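You operate a simulated robot arm through the tools that you are given. There is no shell and no other tool. Be economical: measure what you need, move in short steps, check, and stop when the job is done.

You run a simulated robot arm. Do the job below in one go: nothing can be reset, and whatever is moved stays where it is left.

TASK
Take the green muffin out of the vacuum box and seal the box again.
Fine: let air in at the vent first; the muffin goes on the island.
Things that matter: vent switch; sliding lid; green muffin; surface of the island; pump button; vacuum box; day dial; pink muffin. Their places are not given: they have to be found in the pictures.

Only the result counts: the job must be done as asked and must still hold three seconds after the hand-in. Knocking over, shifting, dropping, spilling or breaking anything else fails it. Lids that push on must go on centred and level and be pressed home; caps that screw on are set level and turned clockwise until they are tight.

THE ROBOT
A 6-joint arm with a two-finger parallel gripper, fixed in place. Base frame: the origin is at the foot of the arm, x ahead of it, y to its left, z up; the work surface is at about z = 0. Units: m, degrees, N and s.
With the tool pointing down near the work surface it reaches from about 0.12 to 0.5 m from the base axis. Its first joint turns from -72.0 to 72.0 degrees. Payload 0.65 kg.
The TCP is the grasp point between the finger pads, 0.025 m short of the fingertips. In the tool frame z runs along the fingers and y along their closing line. The gripper opens to 0.076 m. The fingers are 0.018 m wide and 0.01 m thick; the gripper's body (0.036 by 0.078 m) begins 0.045 m behind the TCP.
Orientation is that of the tool frame in the base frame, as a unit quaternion [w, x, y, z]. With the fingers straight down and closing along the base's y, the tool's x points along the base's -x, its y along +y and its z along -z.

THE INTERFACE
- The arm moves only by the tool move_arm. Its argument "commands" is a list of rows, each a list of 7 numbers: the shift along the tool's x, y, z in mm, then the turn, a rotation vector about the tool's x, y, z in degrees, then the finger opening in mm, from 0 to 76. In form: [[x, y, z, ax, ay, az, claw], ...]. A call has 1 to 8 rows; each row is the pose to reach, as a shift and turn from the pose commanded when the call began, along the tool's axes at that moment. Rows are played at 5 a second. More than 0.05 m and 8.6 degrees between two rows, or a gripper value outside its range, and nothing of the call is played. A pose out of reach is approached as far as the arm can. The call stops where the force on the tool passes 40 N (or 10 N more than at its start, if that is more) or the arm is blocked; 0.2 s more then pass. The fingers move at their own pace (about 0.108 m/s each) and stop on an object; they squeeze with about 21 N. The grip force told is the motor's: it shows also when the fingers shut on nothing. Time passes only in rows, and 0.2 s behind the last, so rows that repeat a pose let the fingers close. It gives the time, the measured TCP pose, the force on the tool (base axes), the opening and the grip force at its end, in the units of the frame above (readings bear some noise), and new pictures: "pictures" is both (left out), scene, wrist or none.
- Cameras (640 x 400 px; columns grow to the right, rows downward): "scene" is fixed at [0.0565, 0.2728, 0.431]; the picture's right is [-0.63, -0.78, 0.00], its down [-0.32, 0.26, -0.91] and it looks along [0.71, -0.57, -0.41] (base axes); focal length 243 px, centre (320, 200). "wrist" rides on the gripper at [-0.028, 0, -0.045] in the tool frame; the picture's right is [0.00, -1.00, 0.00], its down [0.97, 0.00, -0.24] and it looks along [0.24, 0.00, 0.97] (tool axes); focal length 218 px, centre (320, 200).
- pixel_to_xyz(camera, pixels): there is no depth. For up to 12 entries [column, row, z] of the newest picture of that camera ("zoom" is the newest enlarged one), the place [x, y] in the base frame at which the ray of that pixel passes the height z, good to about 0.003 m, but the place of the scene camera against the robot may be out by one fixed shift of up to 0.025 m in any direction. The clock stands still meanwhile.
- zoom(camera, box): a new picture of the part [left, top, right, bottom] of that camera's present view, enlarged. The clock stands still meanwhile.
- job_done(): hands the job in; it is judged then, once.

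Work in short steps. Measure before you move; look again where a grasp or a placing could have gone wrong, and mend it. You have 80 turns and 150 pictures in all, those below and enlarged ones among them. Open the gripper and draw the arm clear of the work before you hand the job in, unless the task says otherwise; then end with one line.

The tools are called after "Request:" by a JSON object that holds its "fn" and its "kwargs". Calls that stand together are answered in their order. move_arm: Moves the arm, as the interface text tells. Its arguments: {"type":"object","properties":{"commands":{"type":"array","items":{"type":"array","items":{"type":"number"}}},"pictures":{"type":"string","enum":["both","scene","wrist","none"]}},"required":["commands"]} The other tools are called the same way: pixel_to_xyz (camera, pixels) gives the place at which the rays of pixels pass given heights; zoom (camera, box) takes an enlarged picture of a part of a camera's view; job_done () hands the job in.

At the start:

```text
t: 0.0
ee_pos: [0.2195, -0.0192, 0.3364]
ee_rot: [0.0, 0.0, 1.0, 0.0]
force: [0.1, 0.5, -0.7]
finger_gap: 0.0762
grip_force: 0.1
```

scene: 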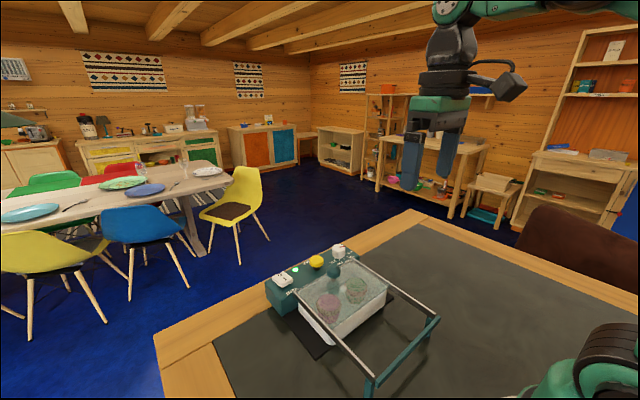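
wrist: 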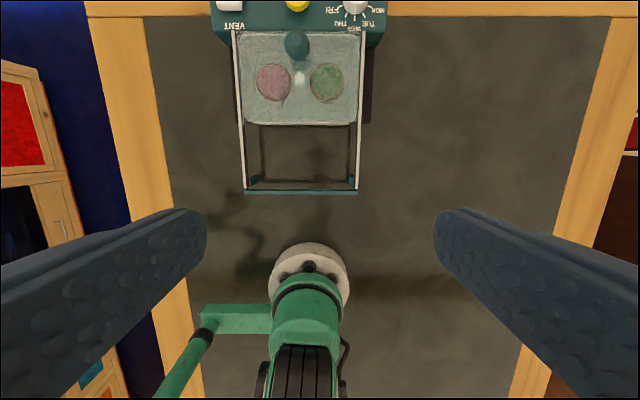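

The box with vent (left), yellow button, dial (right) is seen at wrist (300,60). I enlarge both views.

Request:
{"fn": "zoom", "kwargs": {"camera": "scene", "box": [250, 230, 450, 390]}}

Request:
{"fn": "zoom", "kwargs": {"camera": "wrist", "box": [200, 0, 400, 200]}}

```text
2.50 times, centred on (350, 310) of scene
```

zoom: 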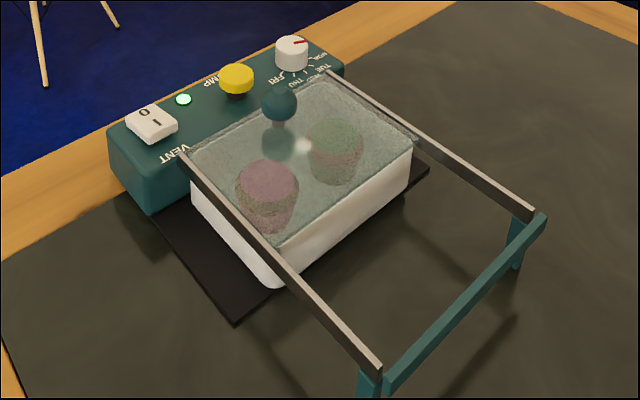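

```text
2.00 times, centred on (300, 100) of wrist
```

zoom: 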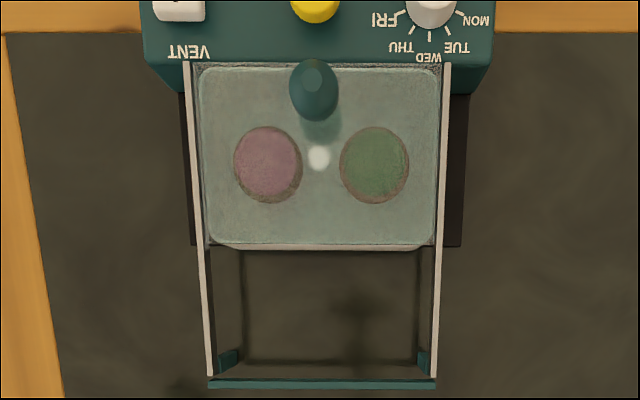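

I move 80 mm forward for a second view to triangulate heights.

Request:
{"fn": "pixel_to_xyz", "kwargs": {"camera": "wrist", "pixels": [[297, 43, 0.08], [297, 43, 0.12], [274, 82, 0.06], [327, 82, 0.06], [246, 192, 0.08], [357, 192, 0.08], [230, 5, 0.08], [297, 5, 0.08], [355, 5, 0.08]]}}

Request:
{"fn": "move_arm", "kwargs": {"commands": [[-45, 0, 0, 0, 0, 0, 76], [-90, 0, 0, 0, 0, 0, 76], [-90, 0, 0, 0, 0, 0, 76]]}}

```text
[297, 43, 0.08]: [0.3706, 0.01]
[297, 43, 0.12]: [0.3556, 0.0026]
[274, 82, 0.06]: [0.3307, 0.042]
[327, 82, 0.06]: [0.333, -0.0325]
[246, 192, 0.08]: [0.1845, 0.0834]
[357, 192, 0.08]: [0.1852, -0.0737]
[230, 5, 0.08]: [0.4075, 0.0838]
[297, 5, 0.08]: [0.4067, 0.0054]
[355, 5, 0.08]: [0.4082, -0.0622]
```

```text
t: 0.8
ee_pos: [0.3087, -0.0189, 0.336]
ee_rot: [0.0, 0.0, 1.0, 0.0]
force: [-0.3, 0.4, 0.2]
finger_gap: 0.0763
grip_force: 0.1
```

scene: 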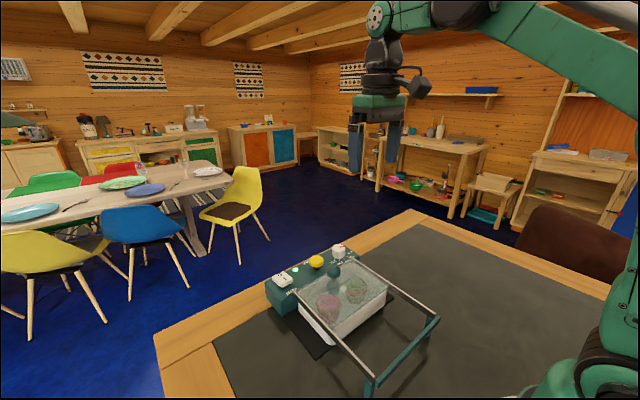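
wrist: 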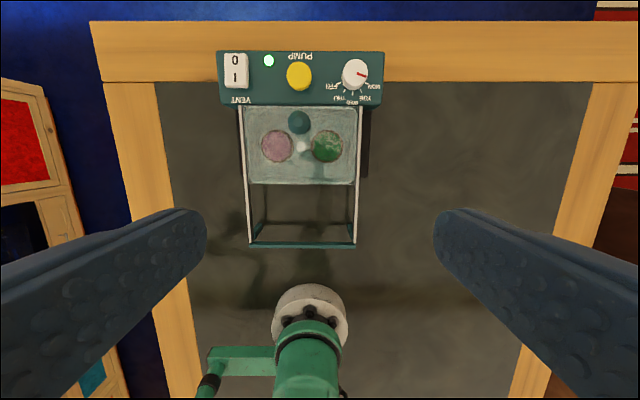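

Request:
{"fn": "zoom", "kwargs": {"camera": "wrist", "box": [210, 40, 390, 150]}}

Request:
{"fn": "pixel_to_xyz", "kwargs": {"camera": "wrist", "pixels": [[299, 122, 0.04], [299, 122, 0.08], [299, 122, 0.12], [277, 146, 0.04], [277, 146, 0.08], [327, 146, 0.04], [327, 146, 0.08], [249, 245, 0.04], [249, 245, 0.08], [235, 70, 0.08], [299, 76, 0.08], [355, 74, 0.08]]}}

```text
3.56 times, centred on (300, 95) of wrist
```

zoom: 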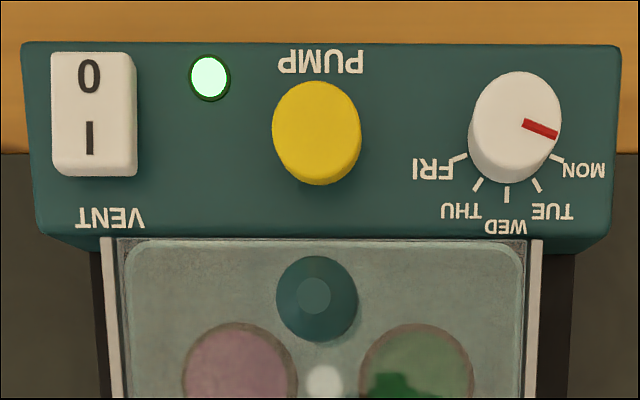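

```text
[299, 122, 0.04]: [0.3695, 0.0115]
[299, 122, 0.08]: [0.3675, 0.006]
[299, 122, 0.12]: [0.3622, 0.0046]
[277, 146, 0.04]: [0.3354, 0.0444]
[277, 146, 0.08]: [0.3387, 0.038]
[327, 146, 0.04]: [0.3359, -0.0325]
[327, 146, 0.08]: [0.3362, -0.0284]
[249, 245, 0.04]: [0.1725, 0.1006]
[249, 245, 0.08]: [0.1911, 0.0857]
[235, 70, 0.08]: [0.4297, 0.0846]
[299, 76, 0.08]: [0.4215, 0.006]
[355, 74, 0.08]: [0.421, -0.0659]
```

Triangulation: knob at about (0.367,0.008,0.084), green muffin (0.337,-0.030, top 0.037). I look closely at the rocker's tilt.

Request:
{"fn": "zoom", "kwargs": {"camera": "scene", "box": [262, 238, 358, 298]}}

Request:
{"fn": "pixel_to_xyz", "kwargs": {"camera": "scene", "pixels": [[334, 270, 0.08], [282, 280, 0.07], [282, 280, 0.08], [316, 262, 0.08], [337, 251, 0.08]]}}

```text
6.67 times, centred on (310, 268) of scene
```

zoom: 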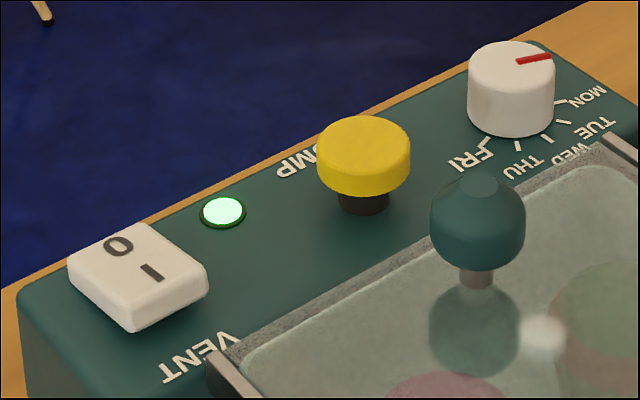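

```text
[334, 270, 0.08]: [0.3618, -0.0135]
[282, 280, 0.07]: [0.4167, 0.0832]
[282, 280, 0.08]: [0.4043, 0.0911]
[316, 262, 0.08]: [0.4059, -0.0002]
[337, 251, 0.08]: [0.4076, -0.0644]
```

Rocker is at O (far side down, I side up); I half near (0.418,0.089), height ~0.07. I move above it at z 0.15 with fingers closed.

Request:
{"fn": "move_arm", "kwargs": {"commands": [[-18, 18, 31, 0, 0, 0, 0], [-36, 36, 62, 0, 0, 0, 0], [-54, 54, 93, 0, 0, 0, 0], [-72, 72, 124, 0, 0, 0, 0], [-90, 90, 155, 0, 0, 0, 0], [-108, 108, 186, 0, 0, 0, 0], [-108, 108, 186, 0, 0, 0, 0]]}}

```text
t: 2.4
ee_pos: [0.4204, 0.0903, 0.1487]
ee_rot: [0.0, -0.001, 1.0, 0.0]
force: [0.4, -0.8, 0.1]
finger_gap: 0.0001
grip_force: 21.5
```

scene: 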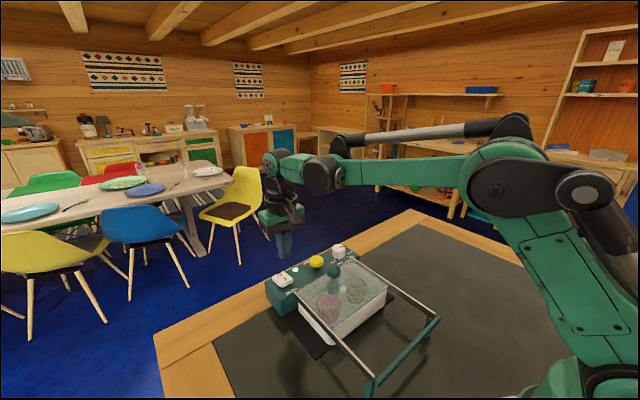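
wrist: 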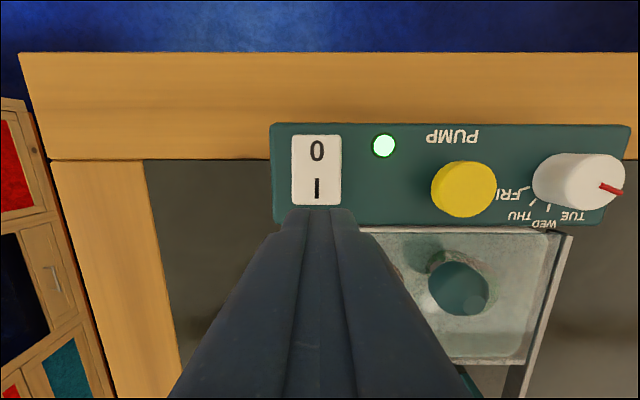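

Rocker spans about x 0.415–0.454, y 0.092, z~0.06; fingers are over the I half. I descend to just above, then in small steps.

Request:
{"fn": "move_arm", "kwargs": {"commands": [[0, 1, 30, 0, 0, 0, 0], [0, 1, 50, 0, 0, 0, 0], [0, 1, 55, 0, 0, 0, 0], [0, 1, 58, 0, 0, 0, 0], [0, 1, 61, 0, 0, 0, 0]]}}

```text
t: 3.6
ee_pos: [0.419, 0.0889, 0.0892]
ee_rot: [0.0, -0.002, 1.0, 0.0]
force: [-13.3, -0.1, 19.1]
finger_gap: 0.0001
grip_force: 20.9
```

scene: 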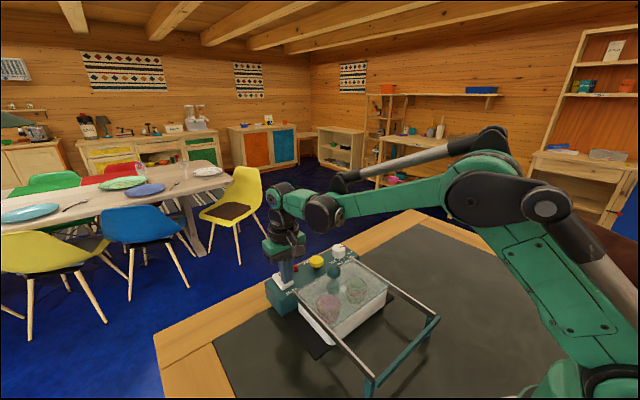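
wrist: 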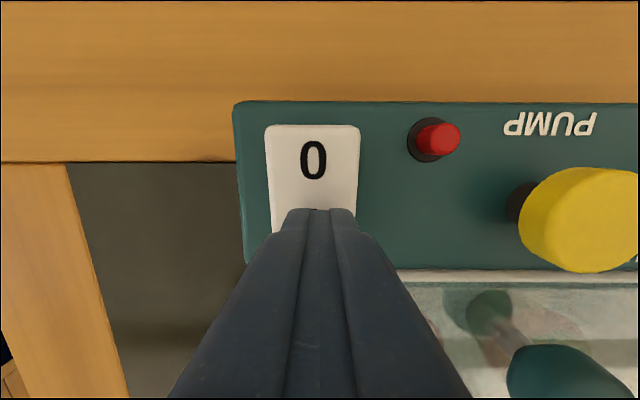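

LED went red: the vent is open. I rise straight and move back toward the knob, opening the fingers.

Request:
{"fn": "move_arm", "kwargs": {"commands": [[0, 0, -30, 0, 0, 0, 0], [0, 0, -65, 0, 0, 0, 0], [25, -30, -85, 0, 0, 0, 40], [53, -60, -85, 0, 0, 0, 40], [53, -83, -85, 0, 0, 0, 40], [53, -83, -85, 0, 0, 0, 40]]}}

```text
t: 5.0
ee_pos: [0.3661, 0.0078, 0.1757]
ee_rot: [0.0, 0.0, 1.0, 0.0]
force: [0.3, 0.7, -0.6]
finger_gap: 0.0399
grip_force: 0.2
```

scene: 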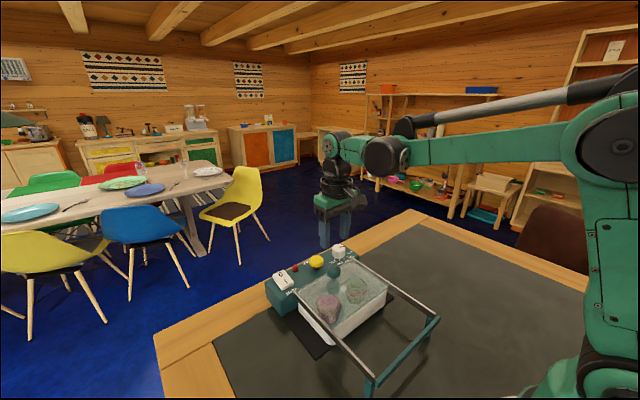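
wrist: 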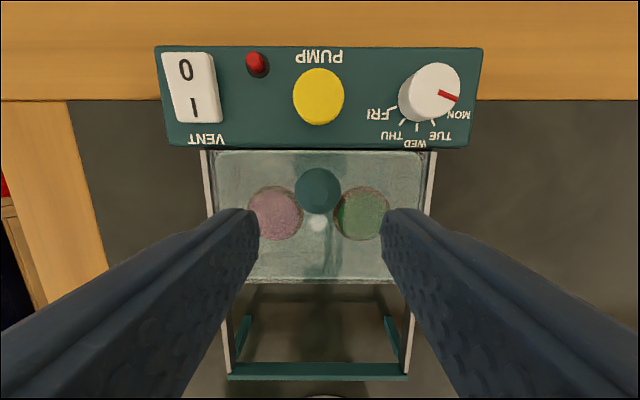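

Knob refined to (0.3666, 0.009, ~0.086). I descend around it to TCP z 0.094 and look.

Request:
{"fn": "move_arm", "kwargs": {"commands": [[0, 1, 40, 0, 0, 0, 40], [0, 1, 70, 0, 0, 0, 40], [0, 1, 81, 0, 0, 0, 40], [0, 1, 81, 0, 0, 0, 40]]}}

Request:
{"fn": "zoom", "kwargs": {"camera": "scene", "box": [262, 210, 422, 310]}}

```text
t: 6.0
ee_pos: [0.3641, 0.0075, 0.0942]
ee_rot: [-0.001, 0.0, 1.0, 0.0]
force: [0.3, 0.2, -0.6]
finger_gap: 0.0401
grip_force: 0.0
```

scene: 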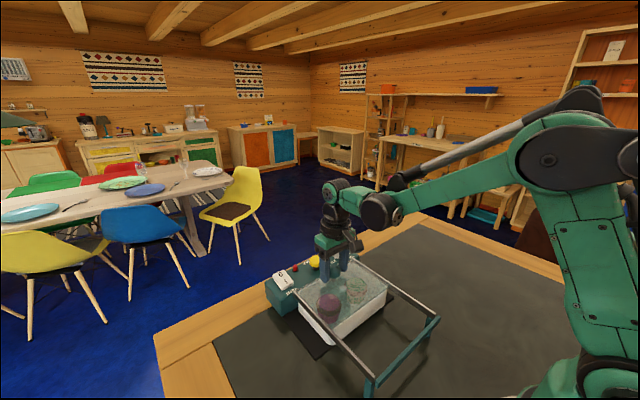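
wrist: 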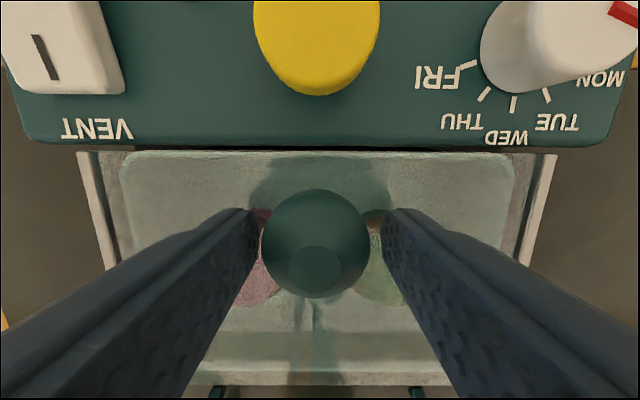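

```text
4.00 times, centred on (342, 260) of scene
```

zoom: 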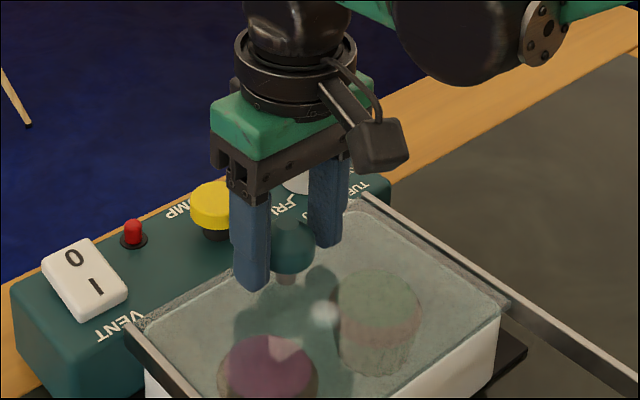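

Fingers straddle the knob centrally. I go 3 mm lower and close.

Request:
{"fn": "move_arm", "kwargs": {"commands": [[-1, 1, 3, 0, 0, 0, 40], [-1, 1, 3, 0, 0, 0, 20], [-1, 1, 3, 0, 0, 0, 0], [-1, 1, 3, 0, 0, 0, 0]], "pictures": "wrist"}}

```text
t: 7.0
ee_pos: [0.3655, 0.008, 0.0907]
ee_rot: [0.0, 0.0, 1.0, 0.0]
force: [-1.9, -6.6, 12.8]
finger_gap: 0.0292
grip_force: 21.1
```

wrist: 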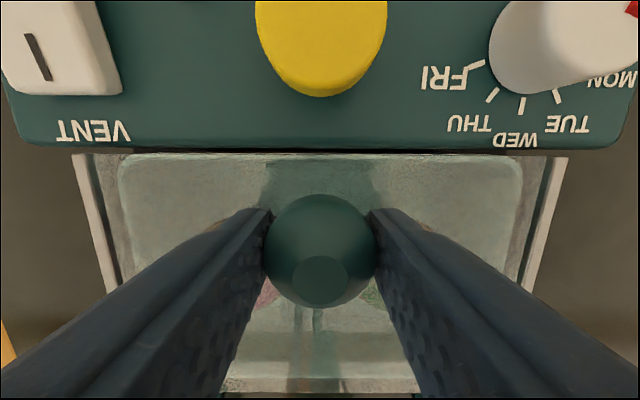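

Knob is held (gap 29 mm). I slide the lid toward the base in small steps, easing the side load.

Request:
{"fn": "move_arm", "kwargs": {"commands": [[0, -1, -1, 0, 0, 0, 0], [8, -1, -1, 0, 0, 0, 0], [20, -1, -1, 0, 0, 0, 0], [32, -1, -1, 0, 0, 0, 0]]}}

```text
t: 8.0
ee_pos: [0.3336, 0.0076, 0.0917]
ee_rot: [0.001, 0.0, 1.0, 0.0]
force: [-0.2, 0.1, -1.2]
finger_gap: 0.0293
grip_force: 21.3
```

scene: 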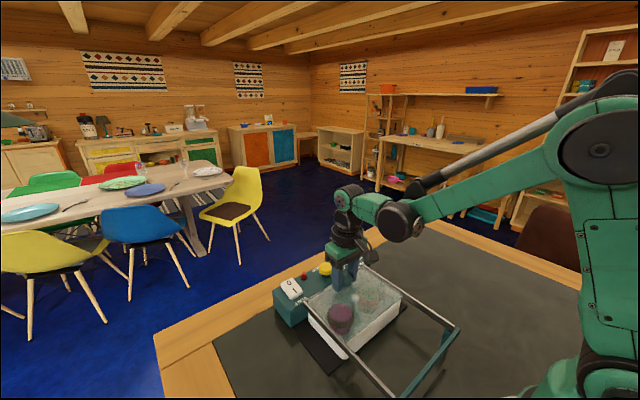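
wrist: 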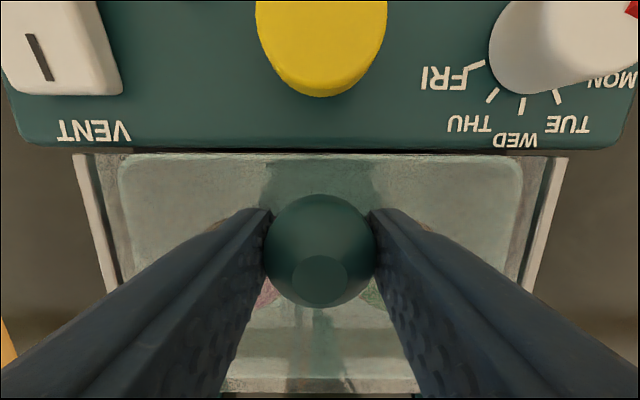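

The whole box moved along with the lid (wrist view unchanged), so the lid is still stuck. I push it back exactly the same 32 mm, and let time pass for the air to get in.

Request:
{"fn": "move_arm", "kwargs": {"commands": [[-8, 0, 0, 0, 0, 0, 0], [-16, 0, 0, 0, 0, 0, 0], [-24, 0, 0, 0, 0, 0, 0], [-32, 0, 0, 0, 0, 0, 0], [-32, 0, 0, 0, 0, 0, 0], [-32, 0, 0, 0, 0, 0, 0], [-32, 0, 0, 0, 0, 0, 0]]}}

Request:
{"fn": "zoom", "kwargs": {"camera": "scene", "box": [250, 230, 450, 390]}}

```text
t: 9.6
ee_pos: [0.3652, 0.006, 0.091]
ee_rot: [-0.001, 0.001, 1.0, 0.0]
force: [-3.2, 1.6, 0.1]
finger_gap: 0.0291
grip_force: 21.0
```

scene: 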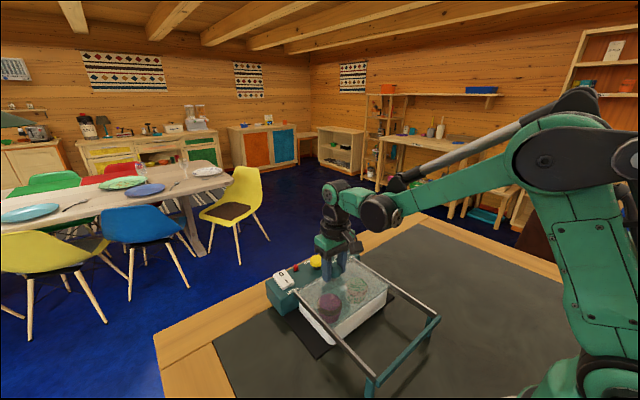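
wrist: 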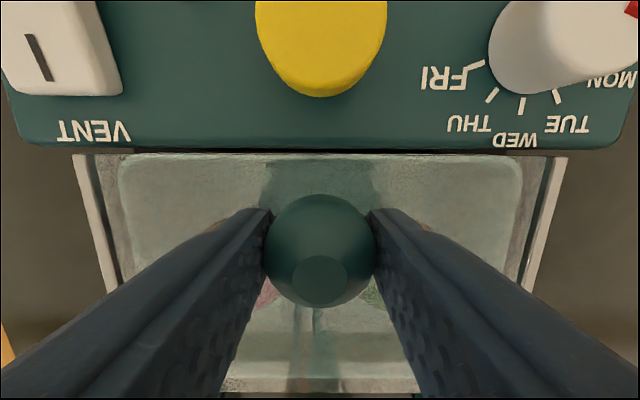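

```text
2.50 times, centred on (350, 310) of scene
```

zoom: 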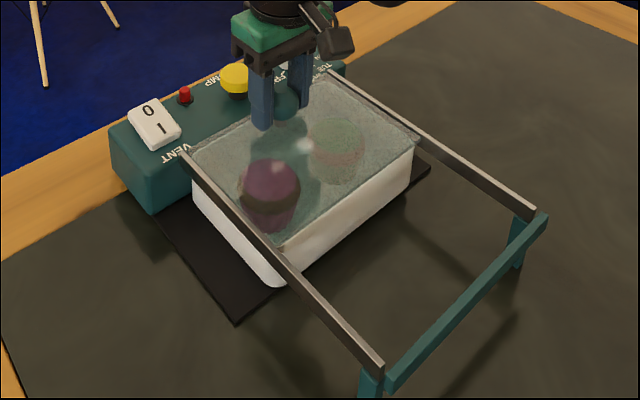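

The box is back at its first place (mat corner again at (235,323) of the zoom). I try only a slow 6 mm pull now that more air has entered.

Request:
{"fn": "move_arm", "kwargs": {"commands": [[0, 0, 0, 0, 0, 0, 0], [0, 0, 0, 0, 0, 0, 0], [1, 0, 0, 0, 0, 0, 0], [2, 0, 0, 0, 0, 0, 0], [3, 0, 0, 0, 0, 0, 0], [4, 0, 0, 0, 0, 0, 0], [5, 0, 0, 0, 0, 0, 0], [6, 0, 0, 0, 0, 0, 0]], "pictures": "wrist"}}

```text
t: 11.4
ee_pos: [0.3596, 0.0095, 0.0913]
ee_rot: [-0.001, 0.0, 1.0, 0.001]
force: [0.0, -0.9, 0.6]
finger_gap: 0.0293
grip_force: 20.8
```

wrist: 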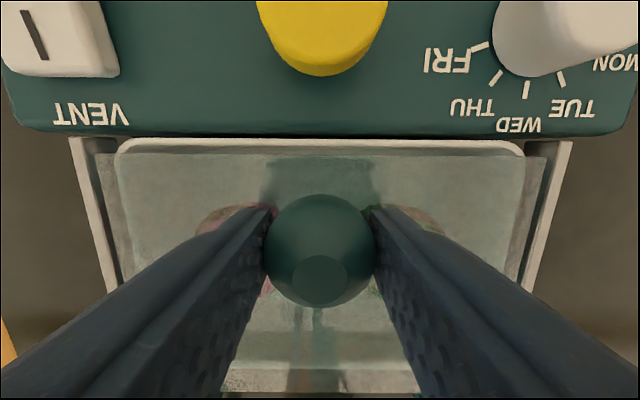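

Now the lid slides by itself (white rim appears at row 145). I continue slowly.

Request:
{"fn": "move_arm", "kwargs": {"commands": [[4, 0, 0, 0, 0, 0, 0], [8, 0, 0, 0, 0, 0, 0], [12, 0, 0, 0, 0, 0, 0], [17, 0, 0, 0, 0, 0, 0], [22, 0, 0, 0, 0, 0, 0], [28, 0, 0, 0, 0, 0, 0], [34, 0, 0, 0, 0, 0, 0], [40, 0, 0, 0, 0, 0, 0]]}}

```text
t: 13.2
ee_pos: [0.32, 0.0065, 0.0909]
ee_rot: [0.0, -0.002, 1.0, -0.001]
force: [-0.5, 0.9, -0.4]
finger_gap: 0.0289
grip_force: 21.1
```

scene: 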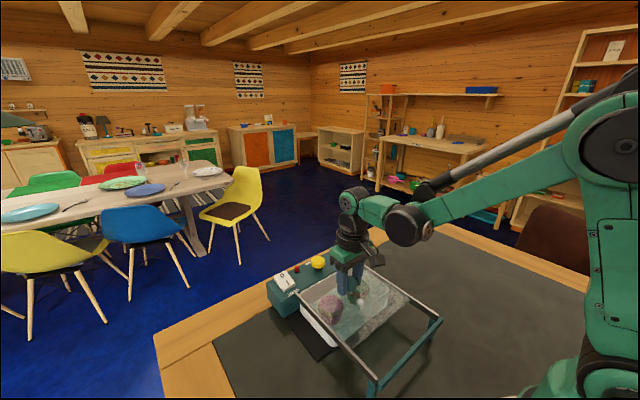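
wrist: 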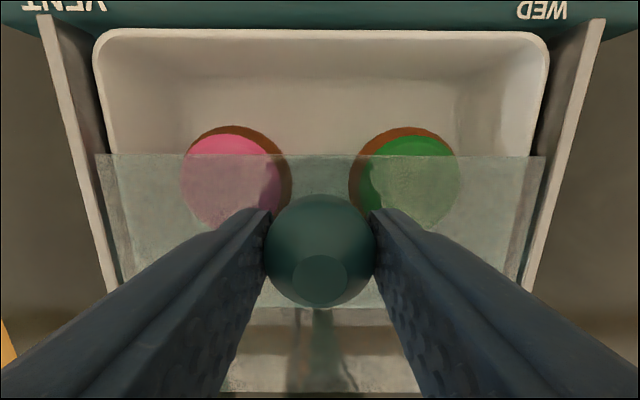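

Sliding well. I continue about 46 mm, toward the crossbar.

Request:
{"fn": "move_arm", "kwargs": {"commands": [[6, 0, 0, 0, 0, 0, 0], [12, 0, 0, 0, 0, 0, 0], [18, 0, 0, 0, 0, 0, 0], [24, 0, 0, 0, 0, 0, 0], [30, 0, 0, 0, 0, 0, 0], [36, 0, 0, 0, 0, 0, 0], [41, 0, 0, 0, 0, 0, 0], [46, 0, 0, 0, 0, 0, 0]]}}

```text
t: 15.0
ee_pos: [0.2738, 0.0076, 0.0909]
ee_rot: [0.0, 0.0, 1.0, 0.0]
force: [0.8, -1.5, -0.5]
finger_gap: 0.0292
grip_force: 20.9
```

scene: 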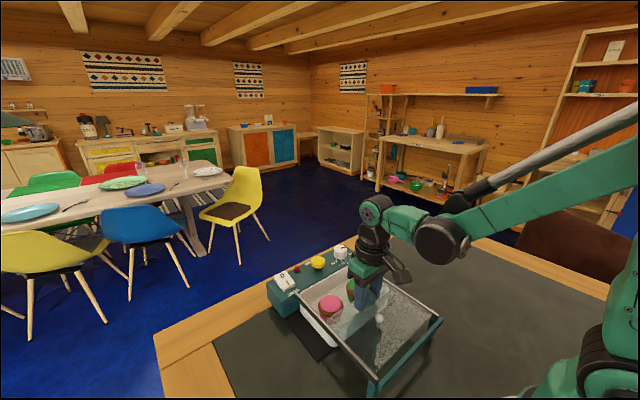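
wrist: 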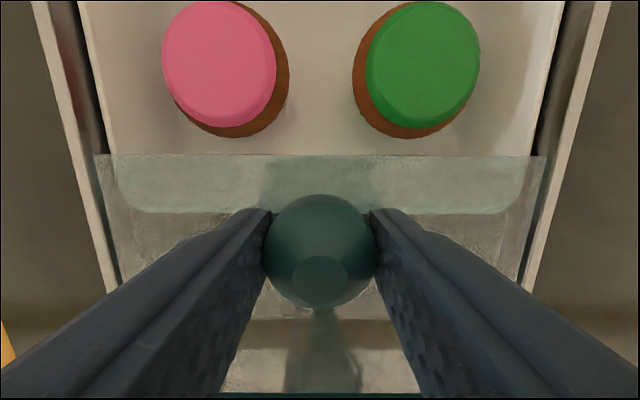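

Muffins are free; I pull 5 mm more, release the knob and rise, then look.

Request:
{"fn": "move_arm", "kwargs": {"commands": [[3, 0, 0, 0, 0, 0, 0], [5, 0, 0, 0, 0, 0, 0], [5, 0, 0, 0, 0, 0, 44], [5, 0, 0, 0, 0, 0, 44], [5, 0, -40, 0, 0, 0, 44], [-30, -20, -75, 0, 0, 0, 60], [-58, -39, -90, 0, 0, 0, 60], [-58, -39, -90, 0, 0, 0, 60]]}}

Request:
{"fn": "zoom", "kwargs": {"camera": "scene", "box": [250, 230, 450, 390]}}

```text
refused: row 6 steps farther than a row can; nothing moved
```

```text
2.50 times, centred on (350, 310) of scene
```

zoom: 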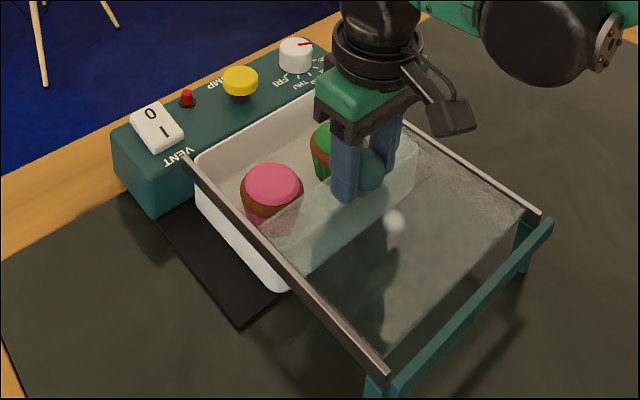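

Row step too large; I redo it with smaller rows.

Request:
{"fn": "move_arm", "kwargs": {"commands": [[3, 0, 0, 0, 0, 0, 0], [5, 0, 0, 0, 0, 0, 44], [5, 0, 0, 0, 0, 0, 44], [5, 0, 0, 0, 0, 0, 44], [5, 0, -40, 0, 0, 0, 44], [-15, -10, -70, 0, 0, 0, 60], [-40, -25, -90, 0, 0, 0, 60], [-58, -39, -90, 0, 0, 0, 60]]}}

Request:
{"fn": "zoom", "kwargs": {"camera": "wrist", "box": [160, 60, 480, 260]}}

```text
t: 16.8
ee_pos: [0.333, -0.0323, 0.1826]
ee_rot: [0.0, 0.0, 1.0, 0.0]
force: [-0.7, -0.7, 0.8]
finger_gap: 0.0599
grip_force: 0.1
```

scene: 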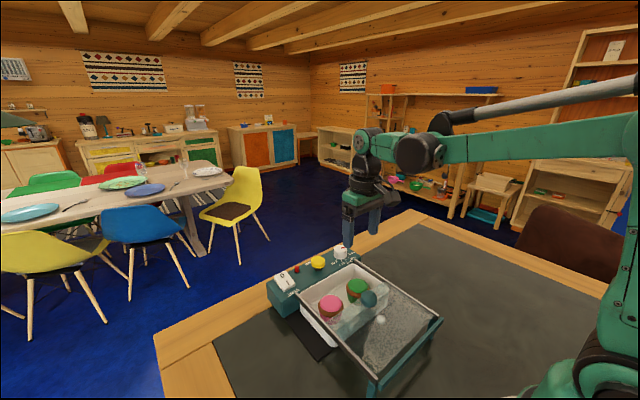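
wrist: 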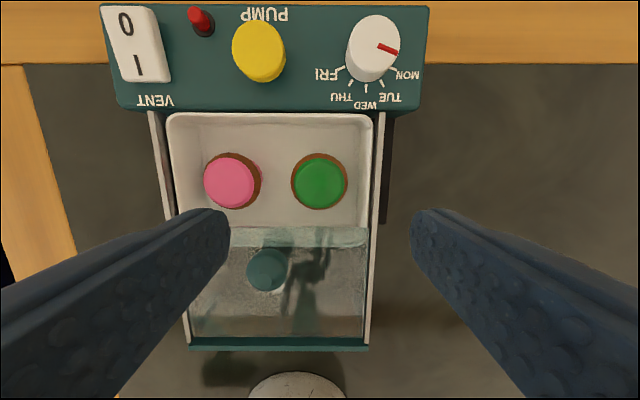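

```text
2.00 times, centred on (320, 160) of wrist
```

zoom: 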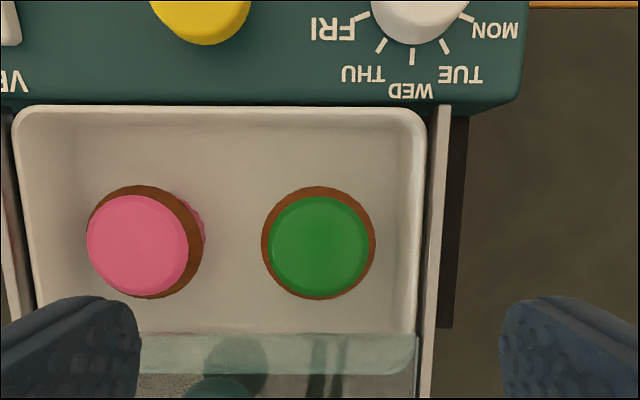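

Green muffin centre about (0.330,-0.031), rim 50 mm wide; the gap to the pink is ~25 mm. With opening 58 I descend to TCP z 0.06 and check.

Request:
{"fn": "move_arm", "kwargs": {"commands": [[3, 1, 40, 0, 0, 0, 58], [3, 1, 80, 0, 0, 0, 58], [3, 1, 110, 0, 0, 0, 58], [3, 1, 120, 0, 0, 0, 58], [3, 1, 120, 0, 0, 0, 58]]}}

Request:
{"fn": "zoom", "kwargs": {"camera": "scene", "box": [290, 210, 450, 310]}}

```text
t: 17.6
ee_pos: [0.3277, -0.0325, 0.0755]
ee_rot: [-0.002, 0.0, 1.0, -0.006]
force: [-2.5, 4.7, 64.2]
finger_gap: 0.0545
grip_force: 0.0
stopped in row 4: the force on the tool passed its limit (the readings are from after the stop); the commanded pose is now the measured one
```

scene: 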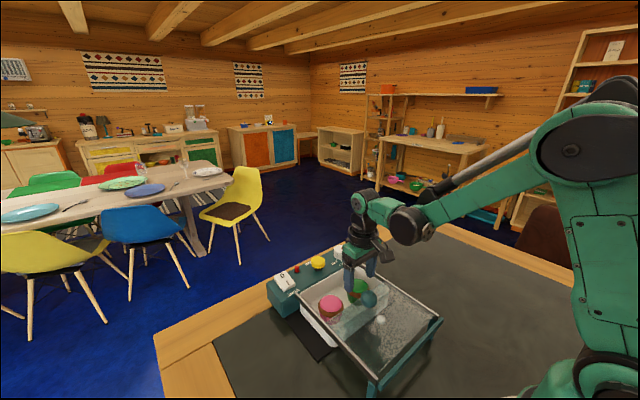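
wrist: 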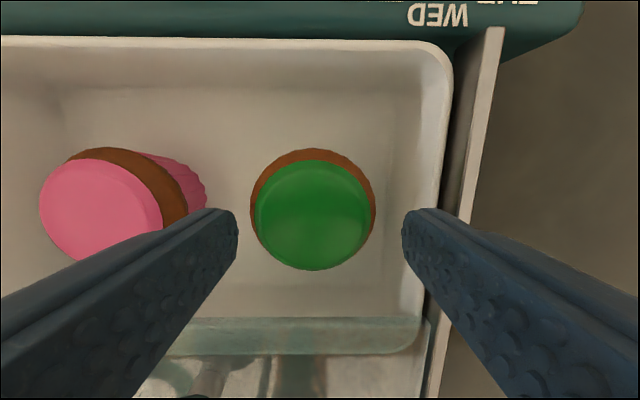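

```text
4.00 times, centred on (370, 260) of scene
```

zoom: 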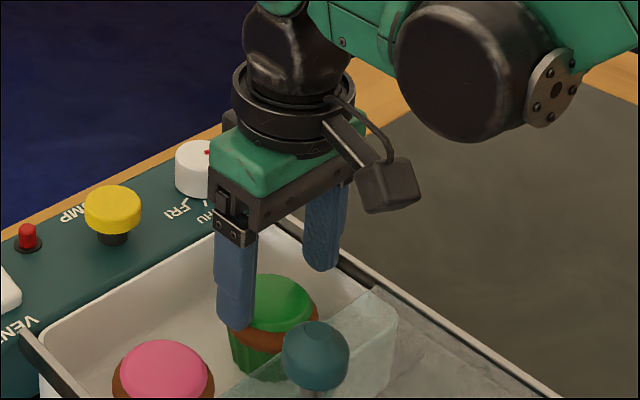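

The right finger touched the box's right rim (outer face ~-0.0715, rim inner edge ~-0.070). I rise 15 mm, shift +3 mm in y, narrow to 54 and look.

Request:
{"fn": "move_arm", "kwargs": {"commands": [[0, 0, -15, 0, 0, 0, 56], [0, 3, -15, 0, 0, 0, 54], [0, 3, -15, 0, 0, 0, 54], [0, 3, -15, 0, 0, 0, 54]]}}

Request:
{"fn": "zoom", "kwargs": {"camera": "wrist", "box": [160, 80, 480, 280]}}

```text
t: 18.6
ee_pos: [0.3293, -0.0286, 0.0898]
ee_rot: [-0.002, 0.0, 1.0, -0.004]
force: [0.3, 0.0, -0.4]
finger_gap: 0.0542
grip_force: 0.0
```

scene: 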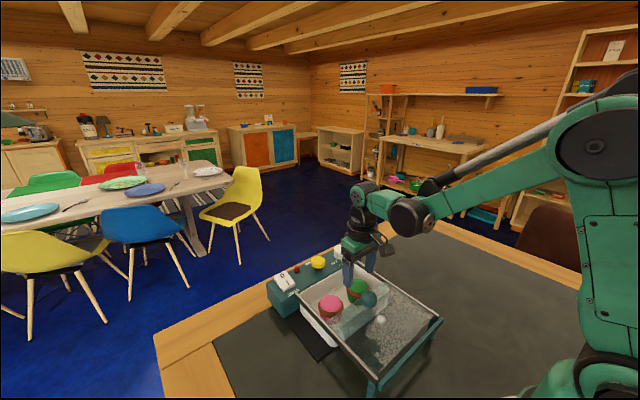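
wrist: 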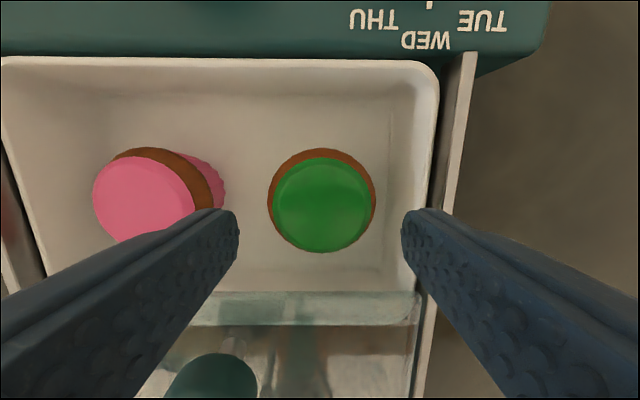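

```text
2.00 times, centred on (320, 180) of wrist
```

zoom: 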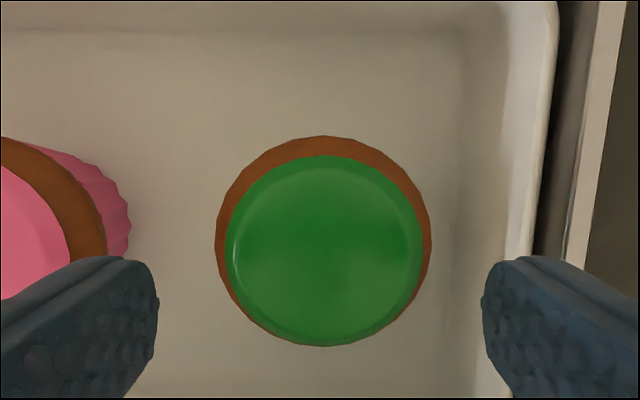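

Only ~1.5 mm would be left to the right rim. I turn the gripper 45° so the fingers go in diagonally (toward +x−y and −x+y), where there is room, then look.

Request:
{"fn": "move_arm", "kwargs": {"commands": [[0, 0, -5, 0, 0, -8, 54], [-1, 0, -10, 0, 0, -16, 54], [-2, 0, -10, 0, 0, -24, 54], [-2, 0, -10, 0, 0, -32, 56], [-2, 0, -10, 0, 0, -40, 58], [-2, 0, -10, 0, 0, -45, 58], [-2, 0, -10, 0, 0, -45, 58]]}}

Request:
{"fn": "zoom", "kwargs": {"camera": "wrist", "box": [160, 80, 480, 280]}}

```text
t: 20.2
ee_pos: [0.3308, -0.0287, 0.1]
ee_rot: [-0.003, -0.383, 0.924, -0.004]
force: [0.4, -0.6, 0.0]
finger_gap: 0.0581
grip_force: 0.1
```

scene: 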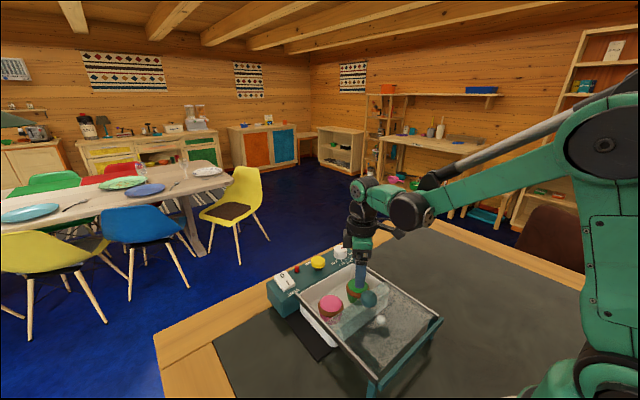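
wrist: 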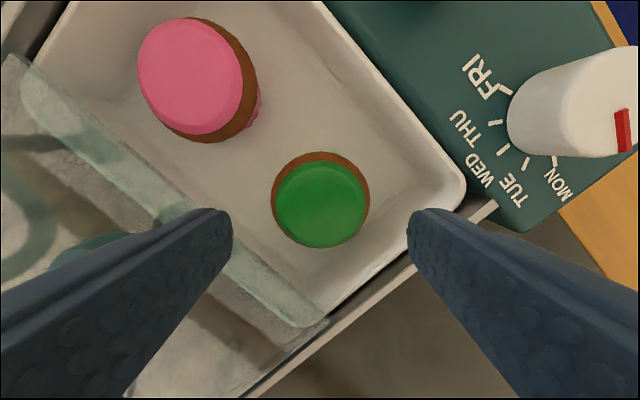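

```text
2.00 times, centred on (320, 180) of wrist
```

zoom: 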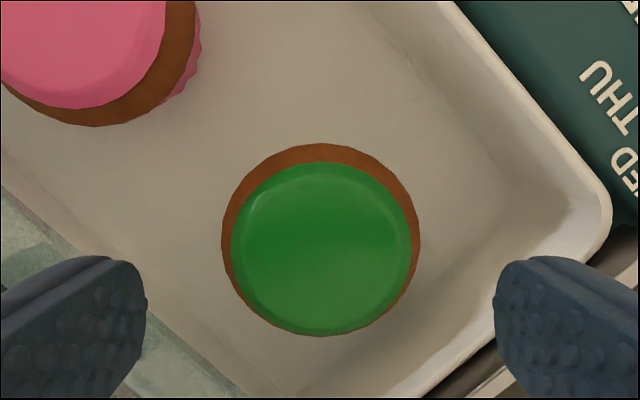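

Muffin is centred between the fingers; lid edge is ~2 mm from the left finger at 45°, so I turn back to 40° with 54 mm opening, then descend gradually.

Request:
{"fn": "move_arm", "kwargs": {"commands": [[-1, 0, 0, 0, 0, 5, 54], [-1, 0, 15, 0, 0, 5, 54], [-1, 0, 25, 0, 0, 5, 54], [-1, 0, 33, 0, 0, 5, 54], [-1, 0, 40, 0, 0, 5, 54]]}}

```text
t: 21.4
ee_pos: [0.3307, -0.029, 0.0615]
ee_rot: [-0.003, -0.342, 0.94, -0.004]
force: [-0.1, -0.3, -0.5]
finger_gap: 0.054
grip_force: 0.0
```

scene: 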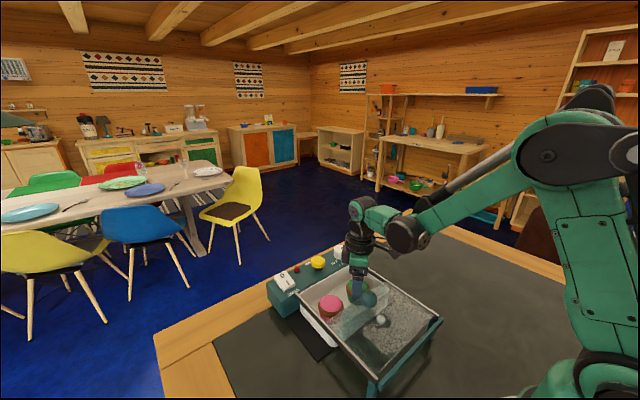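
wrist: 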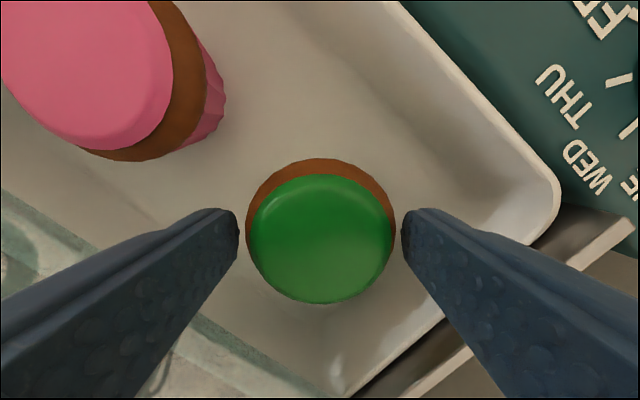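

No contact; the muffin sits centrally between the fingers. I go 19 mm lower and close.

Request:
{"fn": "move_arm", "kwargs": {"commands": [[0, 0, 7, 0, 0, 0, 54], [0, 0, 13, 0, 0, 0, 54], [0, 0, 19, 0, 0, 0, 54], [0, 0, 19, 0, 0, 0, 44], [0, 0, 19, 0, 0, 0, 40], [0, 0, 19, 0, 0, 0, 40]]}}

```text
t: 22.8
ee_pos: [0.3315, -0.0294, 0.0417]
ee_rot: [-0.003, -0.342, 0.94, -0.005]
force: [-0.3, 1.2, 8.0]
finger_gap: 0.048
grip_force: 21.5
```

scene: 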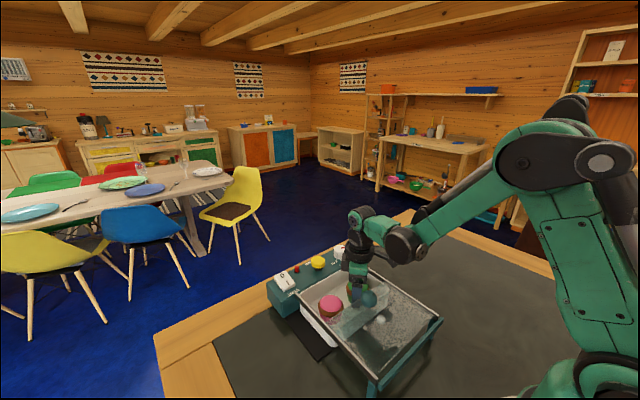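
wrist: 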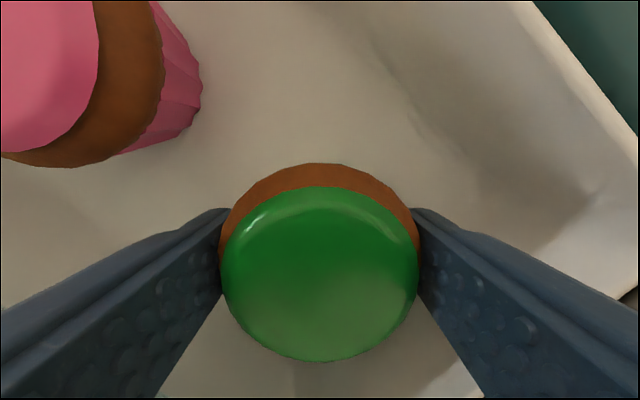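

Muffin is held at gap 48 mm. I lift it slowly straight up 100 mm.

Request:
{"fn": "move_arm", "kwargs": {"commands": [[0, 0, -4, 0, 0, 0, 36], [0, 0, -14, 0, 0, 0, 36], [0, 0, -29, 0, 0, 0, 36], [0, 0, -45, 0, 0, 0, 36], [0, 0, -62, 0, 0, 0, 36], [0, 0, -80, 0, 0, 0, 36], [0, 0, -100, 0, 0, 0, 36]]}}

```text
t: 24.4
ee_pos: [0.3312, -0.0296, 0.1415]
ee_rot: [-0.003, -0.342, 0.94, -0.003]
force: [0.9, 0.3, -0.8]
finger_gap: 0.048
grip_force: 20.8
```

scene: 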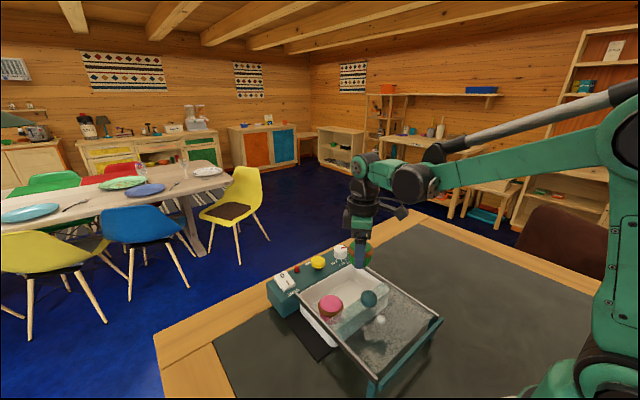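
wrist: 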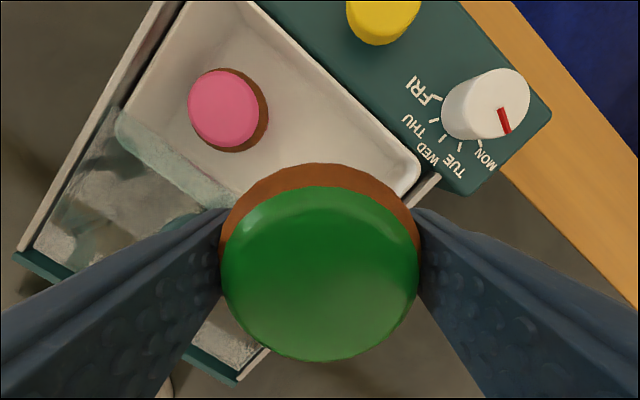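

Lifted safely. I carry it to the free dark surface on the right, toward (0.29,-0.21), at the same height.

Request:
{"fn": "move_arm", "kwargs": {"commands": [[25, -19, 0, 0, 0, 0, 36], [55, -42, 0, 0, 0, 0, 36], [85, -65, 0, 0, 0, 0, 36], [115, -88, 0, 0, 0, 0, 36], [146, -112, 0, 0, 0, 0, 36], [146, -112, 0, 0, 0, 0, 36]]}}

```text
t: 25.8
ee_pos: [0.2915, -0.2088, 0.1445]
ee_rot: [-0.003, -0.342, 0.94, -0.004]
force: [-0.3, 0.8, -0.2]
finger_gap: 0.0479
grip_force: 21.3
```

scene: 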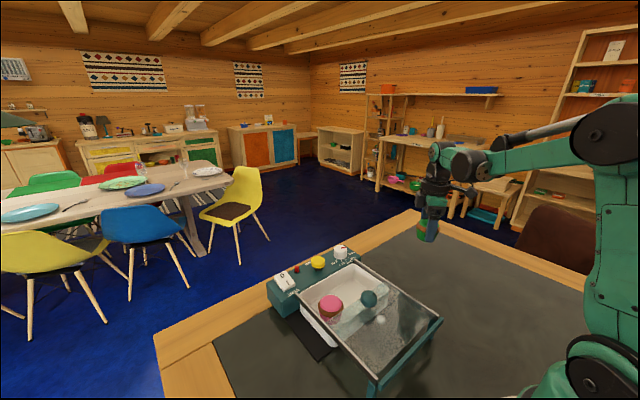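
wrist: 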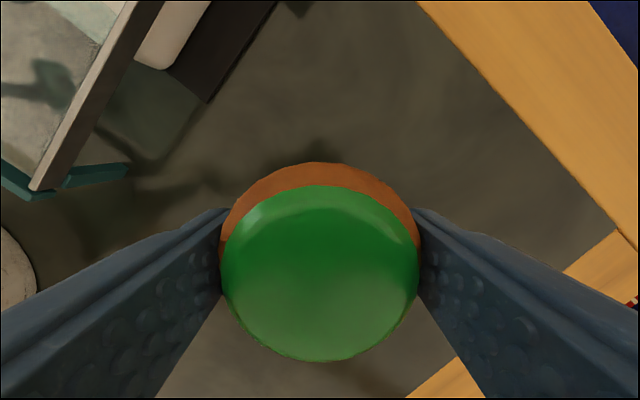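

The wood border begins not far to the right, so I shift 20 mm back toward the box while lowering to TCP z 0.045.

Request:
{"fn": "move_arm", "kwargs": {"commands": [[-13, 15, 20, 0, 0, 0, 36], [-13, 15, 50, 0, 0, 0, 36], [-13, 15, 80, 0, 0, 0, 36], [-13, 15, 95, 0, 0, 0, 36], [-13, 15, 99, 0, 0, 0, 36]]}}

Request:
{"fn": "zoom", "kwargs": {"camera": "scene", "box": [380, 200, 500, 275]}}

```text
t: 27.0
ee_pos: [0.2929, -0.1893, 0.0443]
ee_rot: [-0.003, -0.342, 0.94, -0.003]
force: [0.4, 0.1, -1.0]
finger_gap: 0.0479
grip_force: 21.0
```

scene: 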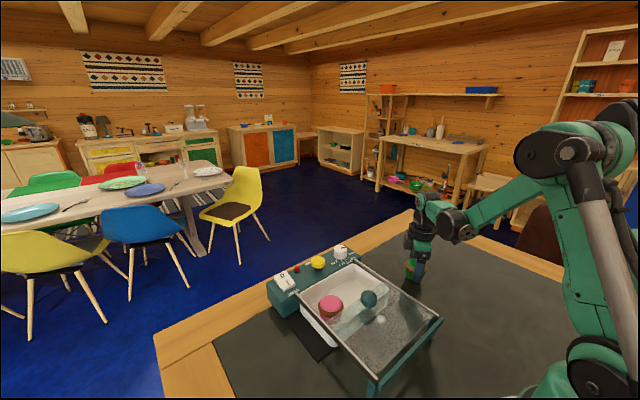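
wrist: 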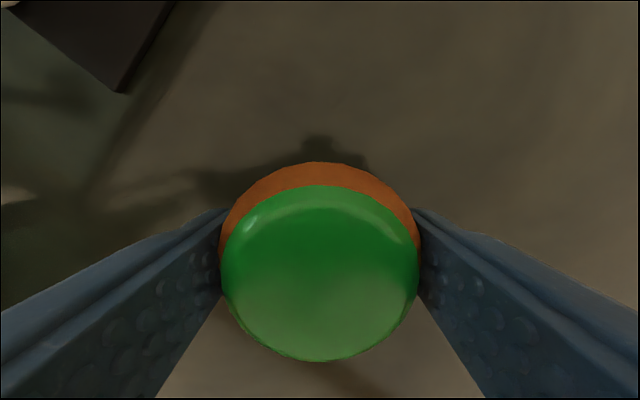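

```text
5.33 times, centred on (440, 238) of scene
```

zoom: 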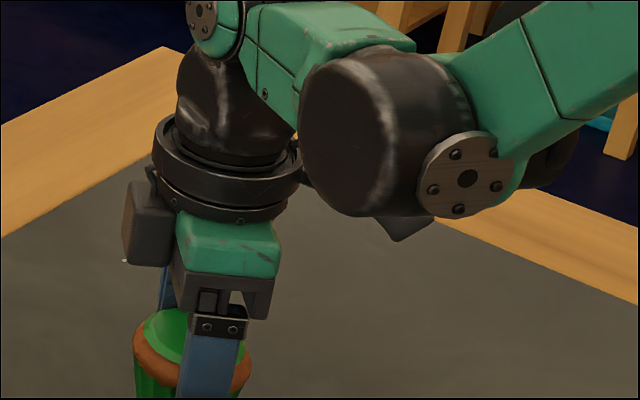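

Still in free air (force ~0). I lower in 2 mm steps and watch the force.

Request:
{"fn": "move_arm", "kwargs": {"commands": [[0, 0, 2, 0, 0, 0, 36], [0, 0, 4, 0, 0, 0, 36], [0, 0, 6, 0, 0, 0, 36]], "pictures": "none"}}

Request:
{"fn": "zoom", "kwargs": {"camera": "scene", "box": [390, 240, 450, 290]}}

```text
t: 27.8
ee_pos: [0.2908, -0.1886, 0.0378]
ee_rot: [-0.004, -0.342, 0.94, -0.004]
force: [0.9, -0.4, 0.2]
finger_gap: 0.0477
grip_force: 20.7
```

```text
8.00 times, centred on (420, 265) of scene
```

zoom: 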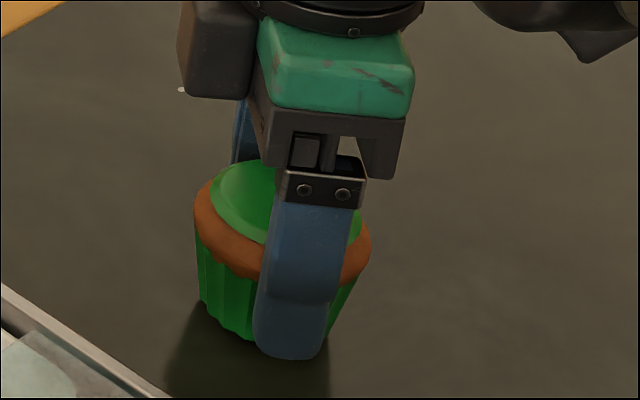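

Still no contact; continuing down in 1.5 mm steps.

Request:
{"fn": "move_arm", "kwargs": {"commands": [[0, 0, 1.5, 0, 0, 0, 36], [0, 0, 3, 0, 0, 0, 36], [0, 0, 4.5, 0, 0, 0, 36]], "pictures": "none"}}

Request:
{"fn": "zoom", "kwargs": {"camera": "scene", "box": [390, 240, 450, 290]}}

```text
t: 28.6
ee_pos: [0.2921, -0.1889, 0.0335]
ee_rot: [-0.003, -0.344, 0.939, -0.004]
force: [1.3, 1.5, 14.9]
finger_gap: 0.0475
grip_force: 20.3
```

```text
8.00 times, centred on (420, 265) of scene
```

zoom: 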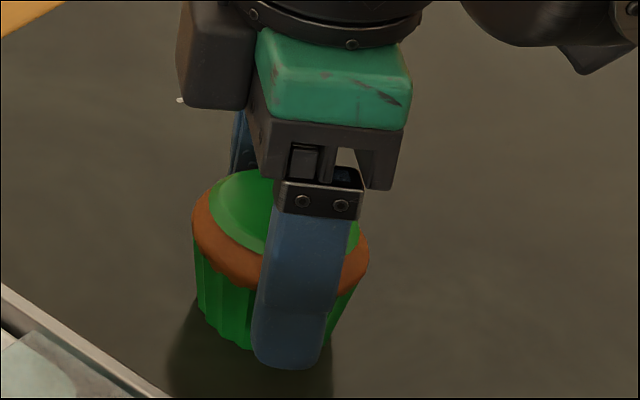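

Contact (15 N): the muffin stands on the surface. I open gently and rise straight up.

Request:
{"fn": "move_arm", "kwargs": {"commands": [[0, 0, -0.5, 0, 0, 0, 50], [0, 0, -0.5, 0, 0, 0, 58], [0, 0, -0.5, 0, 0, 0, 58], [0, 0, -15, 0, 0, 0, 58], [0, 0, -40, 0, 0, 0, 58], [0, 0, -80, 0, 0, 0, 58], [0, 0, -110, 0, 0, 0, 58]]}}

Request:
{"fn": "zoom", "kwargs": {"camera": "scene", "box": [250, 230, 450, 390]}}

```text
t: 30.2
ee_pos: [0.2916, -0.1878, 0.1447]
ee_rot: [-0.004, -0.342, 0.94, -0.004]
force: [-0.1, 1.1, -0.4]
finger_gap: 0.058
grip_force: 0.1
```

scene: 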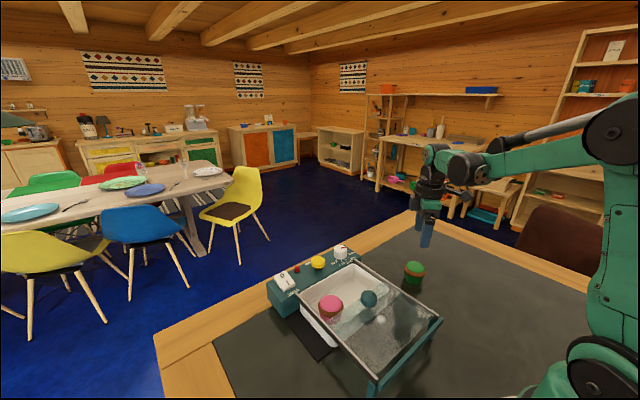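
wrist: 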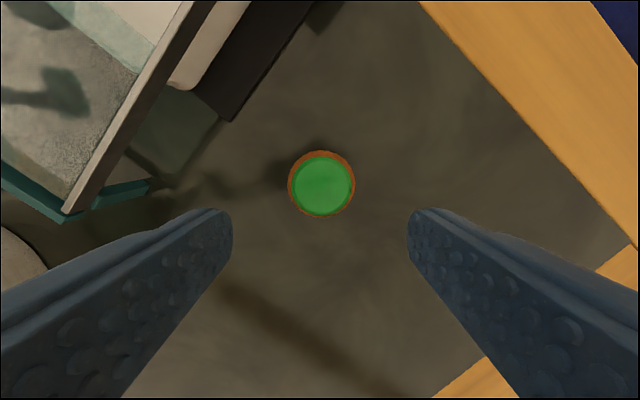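

```text
2.50 times, centred on (350, 310) of scene
```

zoom: 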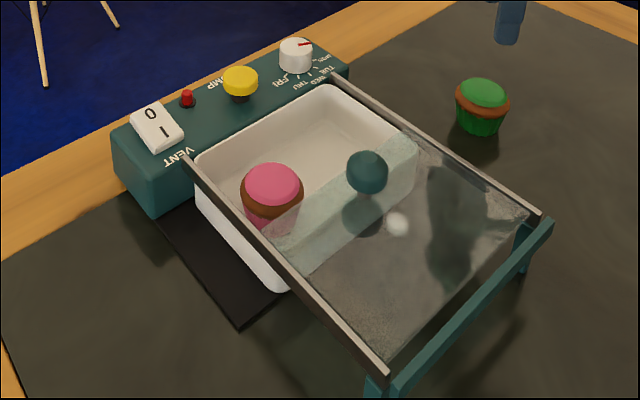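

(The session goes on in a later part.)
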